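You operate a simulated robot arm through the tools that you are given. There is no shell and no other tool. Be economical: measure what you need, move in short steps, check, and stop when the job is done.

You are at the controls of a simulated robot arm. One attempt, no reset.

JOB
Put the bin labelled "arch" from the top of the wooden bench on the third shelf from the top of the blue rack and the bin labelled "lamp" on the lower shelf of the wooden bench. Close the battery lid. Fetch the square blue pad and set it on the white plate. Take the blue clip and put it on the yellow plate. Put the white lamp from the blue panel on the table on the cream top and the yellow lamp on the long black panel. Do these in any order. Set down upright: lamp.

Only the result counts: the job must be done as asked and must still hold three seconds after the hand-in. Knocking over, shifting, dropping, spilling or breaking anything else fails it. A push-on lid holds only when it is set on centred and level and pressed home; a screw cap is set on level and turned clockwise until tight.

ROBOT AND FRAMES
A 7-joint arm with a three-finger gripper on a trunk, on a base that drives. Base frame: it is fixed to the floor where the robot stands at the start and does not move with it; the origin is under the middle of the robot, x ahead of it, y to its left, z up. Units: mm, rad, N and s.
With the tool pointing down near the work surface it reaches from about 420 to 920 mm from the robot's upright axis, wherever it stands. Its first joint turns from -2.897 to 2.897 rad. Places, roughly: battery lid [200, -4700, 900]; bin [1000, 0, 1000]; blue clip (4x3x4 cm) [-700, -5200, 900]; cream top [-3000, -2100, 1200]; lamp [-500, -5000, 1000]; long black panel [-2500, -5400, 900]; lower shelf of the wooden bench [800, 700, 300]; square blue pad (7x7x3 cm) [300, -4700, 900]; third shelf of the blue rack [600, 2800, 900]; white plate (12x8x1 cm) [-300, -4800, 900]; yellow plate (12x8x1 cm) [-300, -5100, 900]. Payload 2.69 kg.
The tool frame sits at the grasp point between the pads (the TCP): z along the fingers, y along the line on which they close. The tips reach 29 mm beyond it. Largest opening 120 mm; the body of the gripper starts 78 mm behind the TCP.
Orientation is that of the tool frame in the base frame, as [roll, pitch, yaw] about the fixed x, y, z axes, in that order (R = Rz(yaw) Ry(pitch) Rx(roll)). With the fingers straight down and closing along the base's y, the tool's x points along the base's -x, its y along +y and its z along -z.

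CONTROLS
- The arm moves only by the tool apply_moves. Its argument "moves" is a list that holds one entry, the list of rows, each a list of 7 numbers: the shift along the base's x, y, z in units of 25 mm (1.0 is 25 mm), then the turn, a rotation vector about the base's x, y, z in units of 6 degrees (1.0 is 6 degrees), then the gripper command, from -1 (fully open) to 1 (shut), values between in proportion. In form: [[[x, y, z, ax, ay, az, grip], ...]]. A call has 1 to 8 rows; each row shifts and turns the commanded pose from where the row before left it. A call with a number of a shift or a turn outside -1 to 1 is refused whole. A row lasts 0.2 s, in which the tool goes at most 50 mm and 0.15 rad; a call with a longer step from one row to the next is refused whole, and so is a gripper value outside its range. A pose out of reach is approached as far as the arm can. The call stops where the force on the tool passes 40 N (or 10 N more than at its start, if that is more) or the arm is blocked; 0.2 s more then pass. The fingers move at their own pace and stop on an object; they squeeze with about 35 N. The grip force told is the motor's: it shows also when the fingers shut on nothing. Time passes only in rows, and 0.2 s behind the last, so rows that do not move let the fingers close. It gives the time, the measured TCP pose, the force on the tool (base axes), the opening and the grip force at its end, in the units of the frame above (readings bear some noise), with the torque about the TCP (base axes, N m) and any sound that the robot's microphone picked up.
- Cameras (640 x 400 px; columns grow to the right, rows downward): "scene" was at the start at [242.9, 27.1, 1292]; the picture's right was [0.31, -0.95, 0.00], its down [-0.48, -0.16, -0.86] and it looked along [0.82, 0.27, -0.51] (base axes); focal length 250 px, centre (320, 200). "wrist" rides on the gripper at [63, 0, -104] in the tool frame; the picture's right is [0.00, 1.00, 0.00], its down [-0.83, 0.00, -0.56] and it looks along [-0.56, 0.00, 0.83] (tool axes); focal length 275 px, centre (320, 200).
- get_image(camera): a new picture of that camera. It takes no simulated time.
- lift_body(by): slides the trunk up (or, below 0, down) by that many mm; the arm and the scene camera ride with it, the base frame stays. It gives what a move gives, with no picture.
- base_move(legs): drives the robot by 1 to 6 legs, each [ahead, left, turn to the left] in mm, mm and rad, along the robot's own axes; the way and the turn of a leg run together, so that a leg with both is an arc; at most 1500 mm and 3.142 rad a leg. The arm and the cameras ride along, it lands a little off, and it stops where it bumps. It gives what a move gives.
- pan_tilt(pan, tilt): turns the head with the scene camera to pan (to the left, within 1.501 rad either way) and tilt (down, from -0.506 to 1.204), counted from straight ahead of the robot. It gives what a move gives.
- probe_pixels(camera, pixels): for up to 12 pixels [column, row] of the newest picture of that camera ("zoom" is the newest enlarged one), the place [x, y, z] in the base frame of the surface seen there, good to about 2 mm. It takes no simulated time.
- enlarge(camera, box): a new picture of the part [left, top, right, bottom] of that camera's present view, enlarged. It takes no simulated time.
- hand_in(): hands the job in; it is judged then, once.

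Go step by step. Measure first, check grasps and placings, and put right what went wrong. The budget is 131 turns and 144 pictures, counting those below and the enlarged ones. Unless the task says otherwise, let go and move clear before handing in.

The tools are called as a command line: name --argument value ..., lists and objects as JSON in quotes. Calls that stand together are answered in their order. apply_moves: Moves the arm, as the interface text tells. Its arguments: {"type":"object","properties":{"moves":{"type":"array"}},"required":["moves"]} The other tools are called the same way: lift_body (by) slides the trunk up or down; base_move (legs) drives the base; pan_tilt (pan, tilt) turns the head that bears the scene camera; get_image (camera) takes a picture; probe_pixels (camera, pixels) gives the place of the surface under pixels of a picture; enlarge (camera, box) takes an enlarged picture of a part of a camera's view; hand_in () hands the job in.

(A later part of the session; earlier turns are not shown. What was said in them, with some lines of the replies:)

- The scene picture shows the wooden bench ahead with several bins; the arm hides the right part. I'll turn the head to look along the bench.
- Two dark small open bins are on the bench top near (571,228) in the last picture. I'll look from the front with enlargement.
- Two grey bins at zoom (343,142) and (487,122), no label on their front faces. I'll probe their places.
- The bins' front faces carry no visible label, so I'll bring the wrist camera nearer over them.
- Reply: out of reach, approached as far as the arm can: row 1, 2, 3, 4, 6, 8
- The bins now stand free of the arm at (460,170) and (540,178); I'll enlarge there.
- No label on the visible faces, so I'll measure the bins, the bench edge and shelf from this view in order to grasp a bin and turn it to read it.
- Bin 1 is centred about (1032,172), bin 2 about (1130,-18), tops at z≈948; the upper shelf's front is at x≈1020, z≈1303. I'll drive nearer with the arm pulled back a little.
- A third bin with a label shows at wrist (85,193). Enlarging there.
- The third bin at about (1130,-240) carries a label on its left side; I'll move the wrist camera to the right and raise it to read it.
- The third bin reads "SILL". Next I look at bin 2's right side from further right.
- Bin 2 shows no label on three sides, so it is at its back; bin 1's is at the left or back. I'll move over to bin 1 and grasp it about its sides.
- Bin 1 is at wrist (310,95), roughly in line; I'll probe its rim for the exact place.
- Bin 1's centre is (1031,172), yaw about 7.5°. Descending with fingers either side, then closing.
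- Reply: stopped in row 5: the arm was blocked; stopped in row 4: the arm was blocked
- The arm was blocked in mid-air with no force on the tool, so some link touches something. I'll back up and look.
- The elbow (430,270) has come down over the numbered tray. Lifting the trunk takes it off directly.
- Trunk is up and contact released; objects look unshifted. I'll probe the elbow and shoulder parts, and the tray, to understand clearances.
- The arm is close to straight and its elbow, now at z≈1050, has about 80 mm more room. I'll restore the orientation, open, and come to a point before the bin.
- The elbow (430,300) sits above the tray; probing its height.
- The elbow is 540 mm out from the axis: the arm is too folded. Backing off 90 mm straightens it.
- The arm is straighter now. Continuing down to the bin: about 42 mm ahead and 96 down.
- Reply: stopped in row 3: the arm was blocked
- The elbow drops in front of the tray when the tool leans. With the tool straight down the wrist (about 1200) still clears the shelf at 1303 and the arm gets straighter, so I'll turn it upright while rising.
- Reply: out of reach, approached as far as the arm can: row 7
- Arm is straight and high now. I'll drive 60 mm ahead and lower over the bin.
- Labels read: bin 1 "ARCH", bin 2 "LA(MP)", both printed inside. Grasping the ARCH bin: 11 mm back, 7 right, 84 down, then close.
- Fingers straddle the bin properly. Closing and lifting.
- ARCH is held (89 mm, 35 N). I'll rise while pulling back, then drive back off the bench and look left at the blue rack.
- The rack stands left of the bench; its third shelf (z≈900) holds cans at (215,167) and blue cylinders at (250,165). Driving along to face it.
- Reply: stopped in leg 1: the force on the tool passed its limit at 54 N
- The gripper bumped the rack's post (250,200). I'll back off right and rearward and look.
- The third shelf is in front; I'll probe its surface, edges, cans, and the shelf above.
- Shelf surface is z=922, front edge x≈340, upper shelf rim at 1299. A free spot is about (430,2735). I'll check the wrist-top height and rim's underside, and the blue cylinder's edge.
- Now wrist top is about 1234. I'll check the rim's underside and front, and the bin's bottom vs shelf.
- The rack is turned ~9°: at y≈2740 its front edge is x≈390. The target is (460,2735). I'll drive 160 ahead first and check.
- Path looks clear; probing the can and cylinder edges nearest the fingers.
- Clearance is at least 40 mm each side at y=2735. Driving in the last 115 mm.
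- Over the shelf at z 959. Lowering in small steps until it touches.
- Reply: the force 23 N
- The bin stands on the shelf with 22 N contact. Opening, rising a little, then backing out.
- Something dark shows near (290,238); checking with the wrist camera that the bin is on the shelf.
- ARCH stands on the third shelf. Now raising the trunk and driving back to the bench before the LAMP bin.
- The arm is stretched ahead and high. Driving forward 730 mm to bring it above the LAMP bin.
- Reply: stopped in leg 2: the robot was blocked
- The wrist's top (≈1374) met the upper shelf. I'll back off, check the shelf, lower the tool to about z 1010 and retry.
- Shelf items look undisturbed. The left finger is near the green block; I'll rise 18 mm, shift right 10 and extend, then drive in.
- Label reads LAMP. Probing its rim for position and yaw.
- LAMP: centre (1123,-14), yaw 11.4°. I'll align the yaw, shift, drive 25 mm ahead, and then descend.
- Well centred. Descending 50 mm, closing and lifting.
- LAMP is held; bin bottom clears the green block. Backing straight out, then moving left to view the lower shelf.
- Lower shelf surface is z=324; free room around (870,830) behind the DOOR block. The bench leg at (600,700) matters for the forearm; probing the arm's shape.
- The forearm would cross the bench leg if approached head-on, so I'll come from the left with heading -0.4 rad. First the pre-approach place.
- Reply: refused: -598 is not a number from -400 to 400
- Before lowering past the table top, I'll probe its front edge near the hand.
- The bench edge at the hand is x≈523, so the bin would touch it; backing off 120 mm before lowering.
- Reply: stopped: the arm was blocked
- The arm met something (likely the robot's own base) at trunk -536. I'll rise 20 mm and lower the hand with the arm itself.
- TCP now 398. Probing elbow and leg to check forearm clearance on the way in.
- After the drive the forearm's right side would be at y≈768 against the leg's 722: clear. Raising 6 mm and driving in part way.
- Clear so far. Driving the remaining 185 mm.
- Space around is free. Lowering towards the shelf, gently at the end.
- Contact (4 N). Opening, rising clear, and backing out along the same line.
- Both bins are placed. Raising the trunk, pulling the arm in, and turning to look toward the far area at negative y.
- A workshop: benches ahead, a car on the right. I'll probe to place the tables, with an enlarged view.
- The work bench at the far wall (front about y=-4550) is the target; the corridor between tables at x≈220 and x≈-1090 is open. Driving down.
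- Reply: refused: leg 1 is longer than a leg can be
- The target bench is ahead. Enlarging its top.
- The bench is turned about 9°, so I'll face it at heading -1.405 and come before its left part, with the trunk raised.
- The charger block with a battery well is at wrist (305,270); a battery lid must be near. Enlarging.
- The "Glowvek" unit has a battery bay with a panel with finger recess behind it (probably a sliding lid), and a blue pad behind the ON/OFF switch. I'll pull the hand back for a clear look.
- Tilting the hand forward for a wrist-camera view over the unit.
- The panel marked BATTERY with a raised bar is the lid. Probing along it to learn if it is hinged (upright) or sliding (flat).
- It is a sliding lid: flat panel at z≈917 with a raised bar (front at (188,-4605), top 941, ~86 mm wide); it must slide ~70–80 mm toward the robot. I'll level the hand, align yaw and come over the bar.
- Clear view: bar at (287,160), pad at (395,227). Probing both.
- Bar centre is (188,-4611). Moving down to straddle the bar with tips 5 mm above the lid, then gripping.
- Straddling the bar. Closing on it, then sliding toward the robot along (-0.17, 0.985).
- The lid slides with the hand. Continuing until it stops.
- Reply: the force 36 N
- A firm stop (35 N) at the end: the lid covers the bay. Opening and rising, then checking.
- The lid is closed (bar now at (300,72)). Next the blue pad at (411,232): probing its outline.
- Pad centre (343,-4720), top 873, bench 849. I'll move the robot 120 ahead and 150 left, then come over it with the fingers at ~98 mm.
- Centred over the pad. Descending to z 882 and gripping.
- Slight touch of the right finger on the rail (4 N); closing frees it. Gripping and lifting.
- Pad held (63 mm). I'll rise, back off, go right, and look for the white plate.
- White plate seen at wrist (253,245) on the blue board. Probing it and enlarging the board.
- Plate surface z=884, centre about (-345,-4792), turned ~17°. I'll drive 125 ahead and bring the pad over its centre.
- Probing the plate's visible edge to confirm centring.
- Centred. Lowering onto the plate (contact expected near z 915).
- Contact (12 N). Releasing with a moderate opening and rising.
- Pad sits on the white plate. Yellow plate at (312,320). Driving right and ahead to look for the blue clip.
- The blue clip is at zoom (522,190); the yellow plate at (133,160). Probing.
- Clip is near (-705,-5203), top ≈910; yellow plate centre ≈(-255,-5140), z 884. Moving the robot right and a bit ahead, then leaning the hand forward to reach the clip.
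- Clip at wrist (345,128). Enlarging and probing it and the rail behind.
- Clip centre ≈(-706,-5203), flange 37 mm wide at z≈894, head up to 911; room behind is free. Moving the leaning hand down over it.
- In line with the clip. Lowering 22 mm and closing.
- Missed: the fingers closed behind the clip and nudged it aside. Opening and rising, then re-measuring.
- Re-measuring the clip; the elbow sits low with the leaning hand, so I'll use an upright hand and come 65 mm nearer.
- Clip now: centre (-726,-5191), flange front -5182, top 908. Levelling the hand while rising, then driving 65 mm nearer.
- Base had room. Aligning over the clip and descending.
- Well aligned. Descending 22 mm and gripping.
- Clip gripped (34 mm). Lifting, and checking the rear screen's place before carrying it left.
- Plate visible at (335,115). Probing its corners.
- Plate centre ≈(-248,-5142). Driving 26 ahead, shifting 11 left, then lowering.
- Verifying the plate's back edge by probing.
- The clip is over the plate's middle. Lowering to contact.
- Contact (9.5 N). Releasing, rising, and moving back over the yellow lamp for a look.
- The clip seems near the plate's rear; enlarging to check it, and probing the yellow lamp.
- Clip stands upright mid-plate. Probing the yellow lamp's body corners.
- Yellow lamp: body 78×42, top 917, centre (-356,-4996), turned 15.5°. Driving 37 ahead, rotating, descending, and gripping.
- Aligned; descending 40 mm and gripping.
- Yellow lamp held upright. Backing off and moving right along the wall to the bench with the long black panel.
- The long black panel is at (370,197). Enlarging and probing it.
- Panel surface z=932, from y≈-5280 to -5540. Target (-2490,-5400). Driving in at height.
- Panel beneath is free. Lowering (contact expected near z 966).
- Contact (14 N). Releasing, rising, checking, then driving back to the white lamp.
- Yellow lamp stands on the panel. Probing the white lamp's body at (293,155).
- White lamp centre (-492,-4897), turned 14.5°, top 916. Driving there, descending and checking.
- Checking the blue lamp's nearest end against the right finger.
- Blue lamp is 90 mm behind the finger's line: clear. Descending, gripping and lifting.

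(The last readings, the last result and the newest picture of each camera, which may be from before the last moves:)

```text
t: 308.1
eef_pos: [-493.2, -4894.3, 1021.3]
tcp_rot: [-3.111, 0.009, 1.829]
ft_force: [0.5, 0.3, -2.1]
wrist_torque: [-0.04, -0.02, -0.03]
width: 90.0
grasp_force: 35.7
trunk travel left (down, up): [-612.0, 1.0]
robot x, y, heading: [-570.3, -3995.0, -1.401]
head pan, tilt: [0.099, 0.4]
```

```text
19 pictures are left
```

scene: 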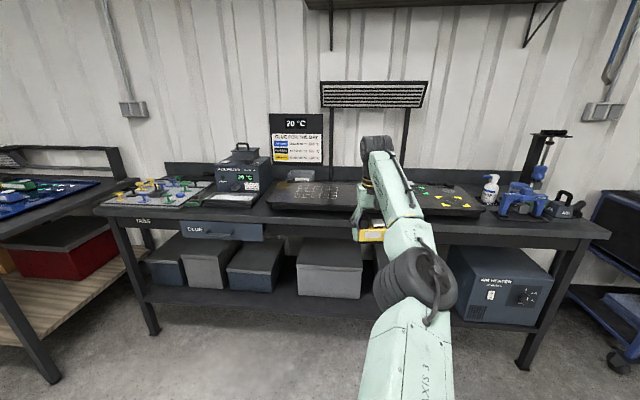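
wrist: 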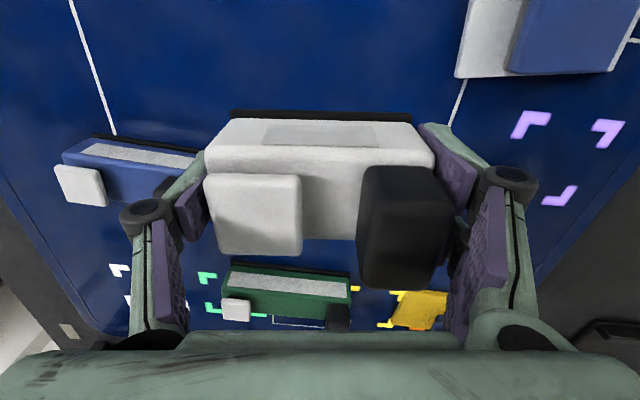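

White lamp held. Turns are short now, so I combine: raise the hand while pulling it in, drive around to face the cream top from the open floor, and look.

apply_moves --moves '[[[-0.16, 0.95, 0.8, 0, 0, 0, 1], [-0.16, 0.95, 0.8, 0, 0, 0, 1], [-0.16, 0.95, 0.8, 0, 0, 0, 1], [-0.16, 0.95, 0.8, 0, 0, 0, 1], [-0.16, 0.95, 0.8, 0, 0, 0, 1], [-0.16, 0.95, 0.8, 0, 0, 0, 1], [-0.16, 0.95, 0.8, 0, 0, 0, 1], [-0.16, 0.95, 0.8, 0, 0, 0, 1]]]'

base_move --legs '[[-250, 0, 0], [0, -1400, 0], [0, -1000, 0], [0, 0, 2.97], [350, 0, 0]]'

pan_tilt --pan 0.0 --tilt 0.2

get_image --camera "scene"

probe_pixels --camera "scene" --pixels '[[200, 160], [240, 160], [200, 200], [240, 200], [280, 200], [400, 160], [440, 160], [400, 200], [440, 200], [360, 180], [320, 220], [480, 180]]'

```text
t: 309.9
eef_pos: [-524.8, -4704.0, 1179.0]
tcp_rot: [-3.112, 0.011, 1.83]
ft_force: [0.6, 0.0, -2.2]
wrist_torque: [0.01, 0.02, 0.01]
width: 89.7
grasp_force: 35.3
trunk travel left (down, up): [-612.0, 1.0]
robot x, y, heading: [-567.5, -3998.3, -1.406]
head pan, tilt: [0.099, 0.4]
```

```text
t: 339.1
eef_pos: [-2908.6, -3107.7, 1180.1]
tcp_rot: [-3.112, 0.012, -1.474]
ft_force: [-0.1, 0.5, -1.5]
wrist_torque: [-0.02, 0.01, 0.01]
width: 89.4
grasp_force: 35.1
trunk travel left (down, up): [-612.0, 1.0]
robot x, y, heading: [-2975.2, -3813.7, 1.576]
head pan, tilt: [0.099, 0.4]
```

```text
t: 339.9
eef_pos: [-2907.7, -3109.5, 1179.0]
tcp_rot: [-3.111, 0.013, -1.473]
ft_force: [-0.6, -0.4, -2.9]
wrist_torque: [-0.01, 0.0, -0.01]
width: 89.9
grasp_force: 34.6
trunk travel left (down, up): [-612.0, 1.0]
robot x, y, heading: [-2980.3, -3815.1, 1.576]
head pan, tilt: [0.0, 0.201]
```

```text
18 pictures are left
```

scene: 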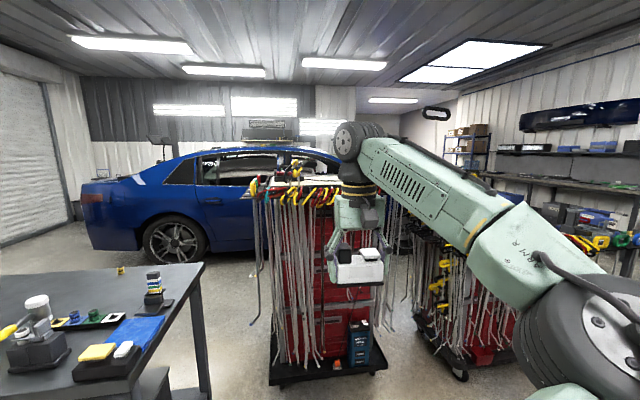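

```text
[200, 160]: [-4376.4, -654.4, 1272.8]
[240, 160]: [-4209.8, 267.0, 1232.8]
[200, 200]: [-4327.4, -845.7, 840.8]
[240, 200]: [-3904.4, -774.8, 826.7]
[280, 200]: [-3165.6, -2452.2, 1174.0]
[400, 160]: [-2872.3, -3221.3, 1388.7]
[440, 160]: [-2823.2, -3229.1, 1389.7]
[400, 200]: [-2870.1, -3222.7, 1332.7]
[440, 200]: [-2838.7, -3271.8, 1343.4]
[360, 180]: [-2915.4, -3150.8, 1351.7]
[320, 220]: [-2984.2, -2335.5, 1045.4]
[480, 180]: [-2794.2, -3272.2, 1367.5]
```

The red cabinet at (330,250) hung with clamps bears the top. I'll probe its top rows, enlarge it and test how high the hand can go.

probe_pixels --camera "scene" --pixels '[[285, 174], [285, 179], [300, 172], [300, 176], [300, 180], [300, 184], [315, 172], [315, 176], [315, 180], [315, 184], [328, 178], [328, 183]]'

apply_moves --moves '[[[0, 0, 0.9, 0, 0, 0, 1], [0, 0, 0.9, 0, 0, 0, 1], [0, 0, 0.9, 0, 0, 0, 1], [0, 0, 0.9, 0, 0, 0, 1], [0, 0, 0.6, 0, 0, 0, 1]]]'

pan_tilt --pan 0.0 --tilt 0.3

enlarge --camera "scene" --box '[220, 100, 420, 225]'

probe_pixels --camera "zoom" --pixels '[[200, 165], [200, 175], [200, 185], [230, 165], [230, 175], [230, 185], [260, 165], [260, 175], [260, 185], [290, 175], [320, 175], [160, 175]]'

get_image --camera "wrist"

```text
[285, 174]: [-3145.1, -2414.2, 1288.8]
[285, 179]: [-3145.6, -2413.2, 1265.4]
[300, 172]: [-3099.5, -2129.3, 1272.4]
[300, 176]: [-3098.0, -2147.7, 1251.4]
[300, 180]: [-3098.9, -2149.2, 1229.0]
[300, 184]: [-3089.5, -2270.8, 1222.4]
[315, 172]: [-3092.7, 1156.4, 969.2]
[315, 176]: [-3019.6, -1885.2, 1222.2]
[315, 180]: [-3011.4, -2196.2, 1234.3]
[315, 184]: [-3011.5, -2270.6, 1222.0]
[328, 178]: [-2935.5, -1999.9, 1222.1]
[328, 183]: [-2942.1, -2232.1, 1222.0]
```

```text
t: 341.1
eef_pos: [-2908.7, -3108.5, 1179.2]
tcp_rot: [-3.11, 0.012, -1.472]
ft_force: [0.4, -0.2, -2.8]
wrist_torque: [0.0, -0.01, -0.01]
width: 89.7
grasp_force: 35.2
out of reach, approached as far as the arm can: row 1, 2, 3, 4, 5
trunk travel left (down, up): [-612.0, 1.0]
robot x, y, heading: [-2981.9, -3814.2, 1.576]
head pan, tilt: [0.0, 0.201]
```

```text
t: 341.7
eef_pos: [-2907.7, -3108.5, 1178.1]
tcp_rot: [-3.112, 0.013, -1.473]
ft_force: [-1.1, 0.4, -2.4]
wrist_torque: [-0.01, -0.03, 0.02]
width: 89.7
grasp_force: 35.3
trunk travel left (down, up): [-612.0, 1.0]
robot x, y, heading: [-2977.5, -3808.8, 1.576]
head pan, tilt: [0.0, 0.3]
```

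```text
3.20 times, centred on (320, 162) of scene
```

zoom: 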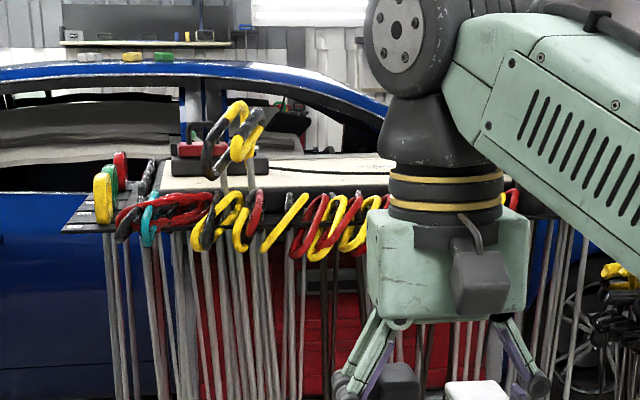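

```text
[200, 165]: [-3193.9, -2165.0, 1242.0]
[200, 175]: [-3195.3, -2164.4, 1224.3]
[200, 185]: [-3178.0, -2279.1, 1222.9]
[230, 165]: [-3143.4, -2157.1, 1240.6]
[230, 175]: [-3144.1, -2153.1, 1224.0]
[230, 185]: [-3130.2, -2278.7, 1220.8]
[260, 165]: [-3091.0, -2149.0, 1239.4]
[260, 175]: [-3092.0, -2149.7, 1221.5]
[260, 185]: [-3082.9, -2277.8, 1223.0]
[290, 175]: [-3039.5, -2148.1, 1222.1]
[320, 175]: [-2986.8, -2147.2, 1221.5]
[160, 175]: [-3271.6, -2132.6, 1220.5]
```

```text
16 pictures are left
5 turns are left
```

wrist: 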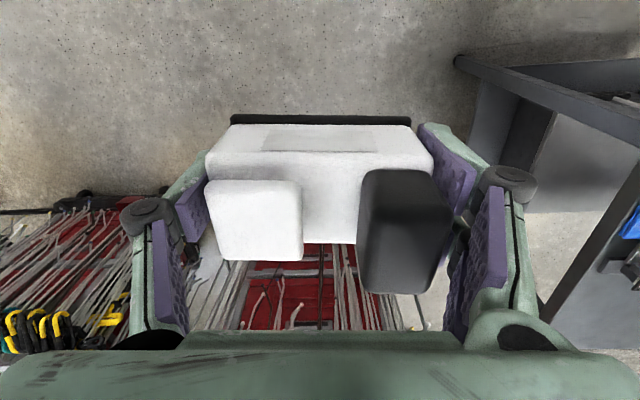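

Cream top is z=1222, front edge y≈-2290, clear around (-2940,-2200); clamps hang in front up to about z 1240. Upright the hand stops at 1179, so I lean it forward ~36° while extending and rising (pressing down later levels the lamp in the pads).

apply_moves --moves '[[[0, 0.9, 0.55, 0.75, 0, 0, 1], [0, 0.9, 0.55, 0.75, 0, 0, 1], [0, 0.9, 0.55, 0.75, 0, 0, 1], [0, 0.9, 0.55, 0.75, 0, 0, 1], [0, 0.9, 0.55, 0.75, 0, 0, 1], [0, 0.9, 0.55, 0.75, 0, 0, 1], [0, 0.9, 0.55, 0.75, 0, 0, 1], [0, 0.9, 0.55, 0.75, 0, 0, 1]]]'

apply_moves --moves '[[[0, 0, 0.5, 0, 0, 0, 1], [0, 0, 0.5, 0, 0, 0, 1], [0, 0, 0.4, 0, 0, 0, 1]]]'

get_image --camera "scene"

get_image --camera "wrist"

probe_pixels --camera "scene" --pixels '[[300, 160], [310, 158], [318, 157], [326, 158], [335, 158], [345, 158], [300, 166], [320, 166], [340, 166], [360, 160], [375, 160], [390, 160]]'

probe_pixels --camera "wrist" --pixels '[[320, 280], [280, 300], [340, 310], [320, 320], [200, 300], [440, 280], [300, 260], [340, 260], [100, 200], [560, 150], [220, 320], [400, 320]]'

```text
t: 343.5
eef_pos: [-2910.1, -2929.3, 1289.2]
tcp_rot: [-3.04, 0.637, -1.451]
ft_force: [-0.3, 0.4, -2.6]
wrist_torque: [-0.02, -0.03, 0.03]
width: 89.7
grasp_force: 35.0
trunk travel left (down, up): [-612.0, 1.0]
robot x, y, heading: [-2980.8, -3814.7, 1.575]
head pan, tilt: [0.0, 0.3]
```

```text
t: 344.3
eef_pos: [-2909.2, -2929.8, 1323.8]
tcp_rot: [-3.039, 0.636, -1.451]
ft_force: [-1.1, 0.8, -2.4]
wrist_torque: [-0.02, -0.02, -0.02]
width: 89.6
grasp_force: 34.4
trunk travel left (down, up): [-612.0, 1.0]
robot x, y, heading: [-2976.0, -3815.7, 1.575]
head pan, tilt: [0.0, 0.3]
```

```text
15 pictures are left
```

scene: 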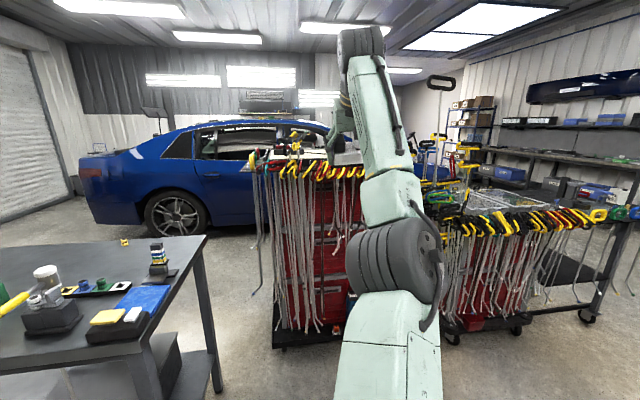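

```text
14 pictures are left
```

wrist: 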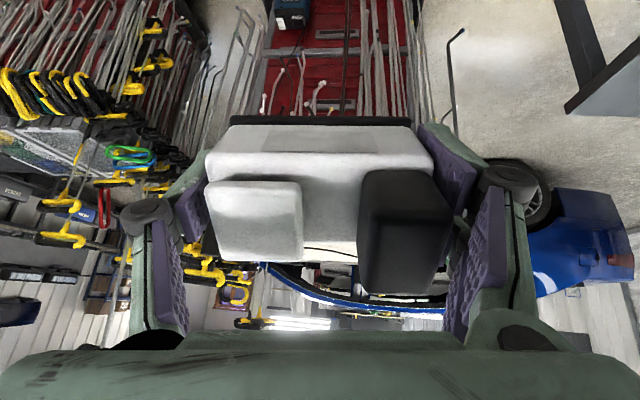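

```text
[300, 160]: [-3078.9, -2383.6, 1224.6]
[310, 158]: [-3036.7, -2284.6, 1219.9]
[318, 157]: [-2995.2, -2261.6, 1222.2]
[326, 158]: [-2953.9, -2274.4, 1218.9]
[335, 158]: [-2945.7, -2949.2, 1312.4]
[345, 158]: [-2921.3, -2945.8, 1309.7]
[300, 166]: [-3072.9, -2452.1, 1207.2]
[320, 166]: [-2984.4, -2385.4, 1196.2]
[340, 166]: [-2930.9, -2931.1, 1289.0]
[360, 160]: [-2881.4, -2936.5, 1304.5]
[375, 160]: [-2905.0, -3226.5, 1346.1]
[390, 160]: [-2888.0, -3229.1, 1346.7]
```

```text
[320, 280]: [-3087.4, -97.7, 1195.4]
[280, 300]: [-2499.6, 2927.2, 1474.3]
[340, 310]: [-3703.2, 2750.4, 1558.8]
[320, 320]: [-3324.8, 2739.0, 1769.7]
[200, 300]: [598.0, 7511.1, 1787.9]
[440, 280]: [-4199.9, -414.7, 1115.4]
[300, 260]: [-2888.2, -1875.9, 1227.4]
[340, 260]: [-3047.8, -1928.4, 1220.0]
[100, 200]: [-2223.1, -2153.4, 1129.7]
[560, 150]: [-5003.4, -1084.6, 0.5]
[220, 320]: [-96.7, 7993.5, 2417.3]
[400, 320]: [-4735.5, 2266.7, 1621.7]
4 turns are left
```

The leaning, extended arm reaches 1324 with the elbow high. Now I reduce the lean to about 12° while pulling 60 mm in and lowering a little, then drive in over the cream top and look.

apply_moves --moves '[[[0, -0.4, -0.22, -0.66, 0, 0, 1], [0, -0.4, -0.22, -0.66, 0, 0, 1], [0, -0.4, -0.22, -0.66, 0, 0, 1], [0, -0.4, -0.22, -0.66, 0, 0, 1], [0, -0.4, -0.22, -0.66, 0, 0, 1], [0, -0.4, -0.22, -0.66, 0, 0, 1]]]'

base_move --legs '[[765, 20, 0]]'

get_image --camera "wrist"

get_image --camera "scene"

probe_pixels --camera "wrist" --pixels '[[320, 100], [250, 100], [400, 100], [200, 150], [450, 110], [320, 60], [250, 60], [400, 60], [330, 270], [320, 290], [160, 150], [500, 120]]'

```text
t: 345.7
eef_pos: [-2908.9, -2958.1, 1306.7]
tcp_rot: [-3.068, 0.431, -1.463]
ft_force: [-0.8, -0.1, -2.2]
wrist_torque: [-0.03, -0.04, 0.0]
width: 89.8
grasp_force: 35.1
out of reach, approached as far as the arm can: row 4, 5, 6
trunk travel left (down, up): [-612.0, 1.0]
robot x, y, heading: [-2979.5, -3810.6, 1.576]
head pan, tilt: [0.0, 0.3]
```

```text
t: 349.8
eef_pos: [-2937.6, -2199.9, 1306.8]
tcp_rot: [-3.068, 0.431, -1.46]
ft_force: [-0.2, -0.5, -3.0]
wrist_torque: [-0.05, -0.02, -0.01]
width: 89.6
grasp_force: 35.3
trunk travel left (down, up): [-612.0, 1.0]
robot x, y, heading: [-3007.1, -3053.9, 1.582]
head pan, tilt: [0.0, 0.3]
```

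```text
13 pictures are left
```

wrist: 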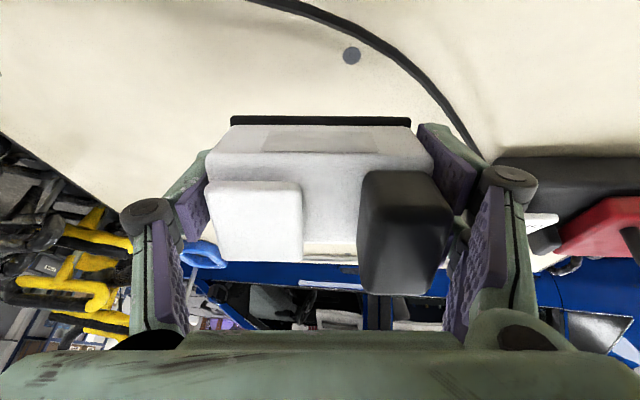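

```text
12 pictures are left
```

scene: 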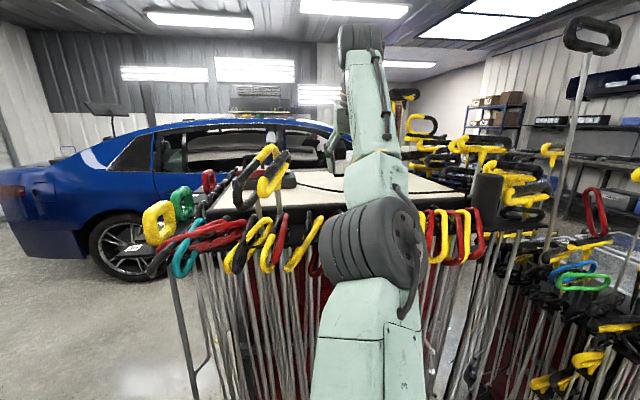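

```text
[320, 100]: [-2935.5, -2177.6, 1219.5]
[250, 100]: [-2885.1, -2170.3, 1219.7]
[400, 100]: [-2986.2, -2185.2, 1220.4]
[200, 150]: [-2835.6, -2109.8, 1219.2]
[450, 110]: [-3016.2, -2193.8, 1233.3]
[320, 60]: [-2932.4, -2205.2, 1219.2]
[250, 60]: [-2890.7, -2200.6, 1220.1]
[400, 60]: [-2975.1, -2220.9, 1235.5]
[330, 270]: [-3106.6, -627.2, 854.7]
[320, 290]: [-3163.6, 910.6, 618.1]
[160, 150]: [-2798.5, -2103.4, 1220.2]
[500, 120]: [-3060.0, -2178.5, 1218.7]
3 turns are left
```

Cream surface z≈1220; a cable arc lies at the left (-2975…-3016), so I'll shift 35 mm right. Then lower, bring the lean back out, and set down to contact.

apply_moves --moves '[[[0.7, 0.2, -0.2, 0, 0, 0, 1], [0.7, 0.2, -0.2, 0, 0, 0, 1], [0, 0, -0.5, 0, 0, 0, 1], [0, 0, -0.5, -0.4, 0, 0, 1], [0, 0, 0, -0.8, 0, 0, 1], [0, 0, 0, -0.8, 0, 0, 1], [0, 0, 0, -0.8, 0, 0, 1], [0, 0, 0, -0.5, 0, 0, 1]]]'

apply_moves --moves '[[[0, 0, -0.3, 0, 0, 0, 1], [0, 0, -0.12, 0, 0, 0, 1], [0, 0, -0.1, 0, 0, 0, 1], [0, 0, -0.08, 0, 0, 0, 1], [0, 0, -0.08, 0, 0, 0, 1], [0, 0, -0.06, 0, 0, 0, 1], [0, 0, -0.06, 0, 0, 0, 1], [0, 0, 0, 0, 0, 0, 1]]]'

get_image --camera "wrist"

enlarge --camera "scene" --box '[270, 110, 470, 235]'

```text
t: 351.2
eef_pos: [-2909.3, -2201.9, 1251.9]
tcp_rot: [-3.084, 0.282, -1.461]
ft_force: [2.3, -4.2, 23.8]
wrist_torque: [-0.54, 0.99, 0.33]
width: 90.1
grasp_force: 34.8
out of reach, approached as far as the arm can: row 3, 5, 6, 7
trunk travel left (down, up): [-612.0, 1.0]
robot x, y, heading: [-3008.3, -3052.6, 1.58]
head pan, tilt: [0.0, 0.3]
stopped in row 7: the force on the tool passed its limit at 66 N (the readings are from after the stop); the commanded pose is now the measured one
```

```text
t: 351.6
eef_pos: [-2908.2, -2200.6, 1249.4]
tcp_rot: [-3.082, 0.29, -1.462]
ft_force: [2.5, -4.4, 16.5]
wrist_torque: [-0.47, 0.78, 0.27]
width: 90.1
grasp_force: 35.5
trunk travel left (down, up): [-612.0, 1.0]
robot x, y, heading: [-3002.2, -3055.4, 1.58]
head pan, tilt: [0.0, 0.3]
stopped in row 1: the force on the tool passed its limit at 47 N (the readings are from after the stop); the commanded pose is now the measured one
```

```text
11 pictures are left
```

wrist: 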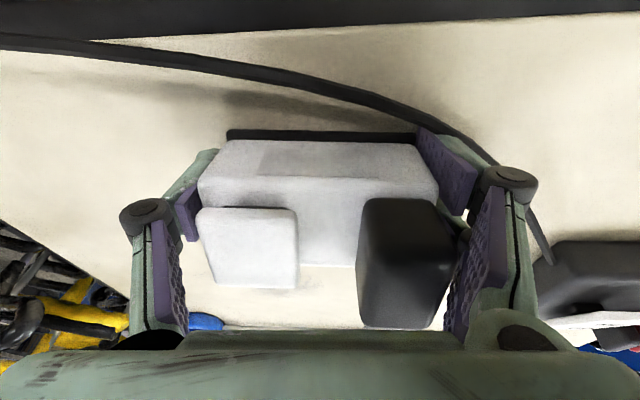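

```text
3.20 times, centred on (370, 172) of scene
2 turns are left
```

zoom: 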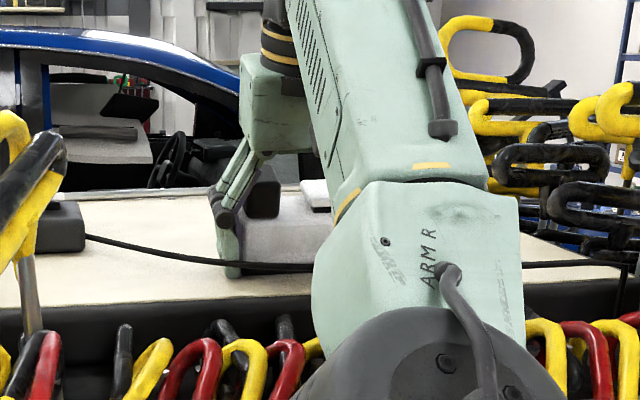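

The lamp has settled onto the cream top (contact 16 N, hand lean 17°, lamp itself looks level at wrist (315,230)). I'll release with a moderate opening, rise while leaning back clear of the cable, and back off.

apply_moves --moves '[[[0, 0, 0, 0, 0, 0, -0.6], [0, 0, 0, 0, 0, 0, -0.75], [0, 0, 0, 0, 0, 0, -0.75], [0, -0.1, 0.5, 0.4, 0, 0, -0.75], [0, -0.1, 0.5, 0.4, 0, 0, -0.75], [0, -0.1, 0.5, 0.4, 0, 0, -0.75], [0, -0.1, 0.5, 0.4, 0, 0, -0.75], [0, -0.1, 0.5, 0.5, 0, 0, -0.75]]]'

apply_moves --moves '[[[0, 0, 0.4, 0.5, 0, 0, -0.75], [0, 0, 0.4, 0.5, 0, 0, -0.75]]]'

base_move --legs '[[-500, 0, 0]]'

enlarge --camera "scene" --box '[250, 110, 410, 210]'

get_image --camera "wrist"

```text
t: 353.4
eef_pos: [-2909.8, -2211.4, 1308.7]
tcp_rot: [-3.056, 0.5, -1.454]
ft_force: [0.4, -0.5, -0.6]
wrist_torque: [0.0, 0.0, 0.0]
width: 105.0
grasp_force: 0.0
trunk travel left (down, up): [-612.0, 1.0]
robot x, y, heading: [-3005.9, -3055.4, 1.581]
head pan, tilt: [0.0, 0.3]
```

```text
t: 354.0
eef_pos: [-2909.6, -2213.1, 1328.8]
tcp_rot: [-3.042, 0.605, -1.443]
ft_force: [-0.4, -0.2, 0.0]
wrist_torque: [0.03, 0.03, 0.02]
width: 105.1
grasp_force: 0.0
trunk travel left (down, up): [-612.0, 1.0]
robot x, y, heading: [-3006.5, -3054.3, 1.586]
head pan, tilt: [0.0, 0.3]
```

```text
t: 356.9
eef_pos: [-2905.5, -2709.4, 1328.1]
tcp_rot: [-3.042, 0.603, -1.442]
ft_force: [-0.3, 0.3, -0.1]
wrist_torque: [-0.02, 0.04, 0.0]
width: 105.1
grasp_force: 0.1
trunk travel left (down, up): [-612.0, 1.0]
robot x, y, heading: [-3000.0, -3552.0, 1.582]
head pan, tilt: [0.0, 0.3]
```

```text
4.00 times, centred on (330, 160) of scene
```

zoom: 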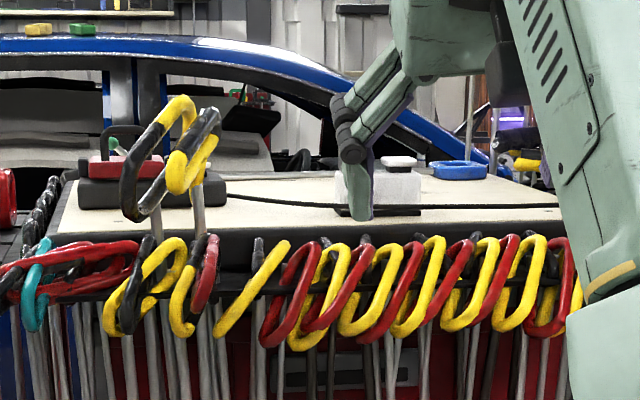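

```text
8 pictures are left
1 turns are left
```

wrist: 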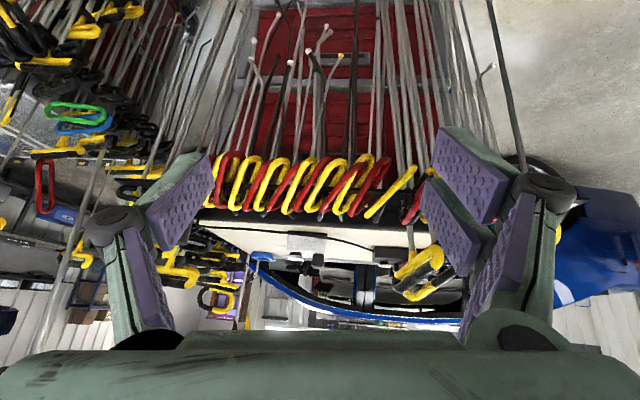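

The enlarged picture shows the white lamp standing level on the cream top near (385,190), and the hand is clear. All the parts are done, so I'm handing in.

hand_in

```text
The job is handed in.
```

I did every part of the job and handed it in. The white lamp looked level and upright on the cream top in the last picture, though the hand partly hid it. I had no turns left for a final look around.

- **Bins:** "arch" is on the third shelf of the blue rack and "lamp" is on the lower shelf of the bench.
- **Battery lid:** slid shut until it stopped firmly.
- **Pad and clip:** the blue pad is on the white plate and the blue clip is on the yellow plate.
- **Lamps:** the white lamp is on the cream top and the yellow lamp is upright on the long black panel.
- **Bumps on the way:** while moving, the robot bumped the blue rack's post and the shelf above the bench. The elbow twice touched down at the front of the wooden bench, near the numbered tray. I saw nothing shifted in the pictures I took afterwards, but I didn't check all of it closely.
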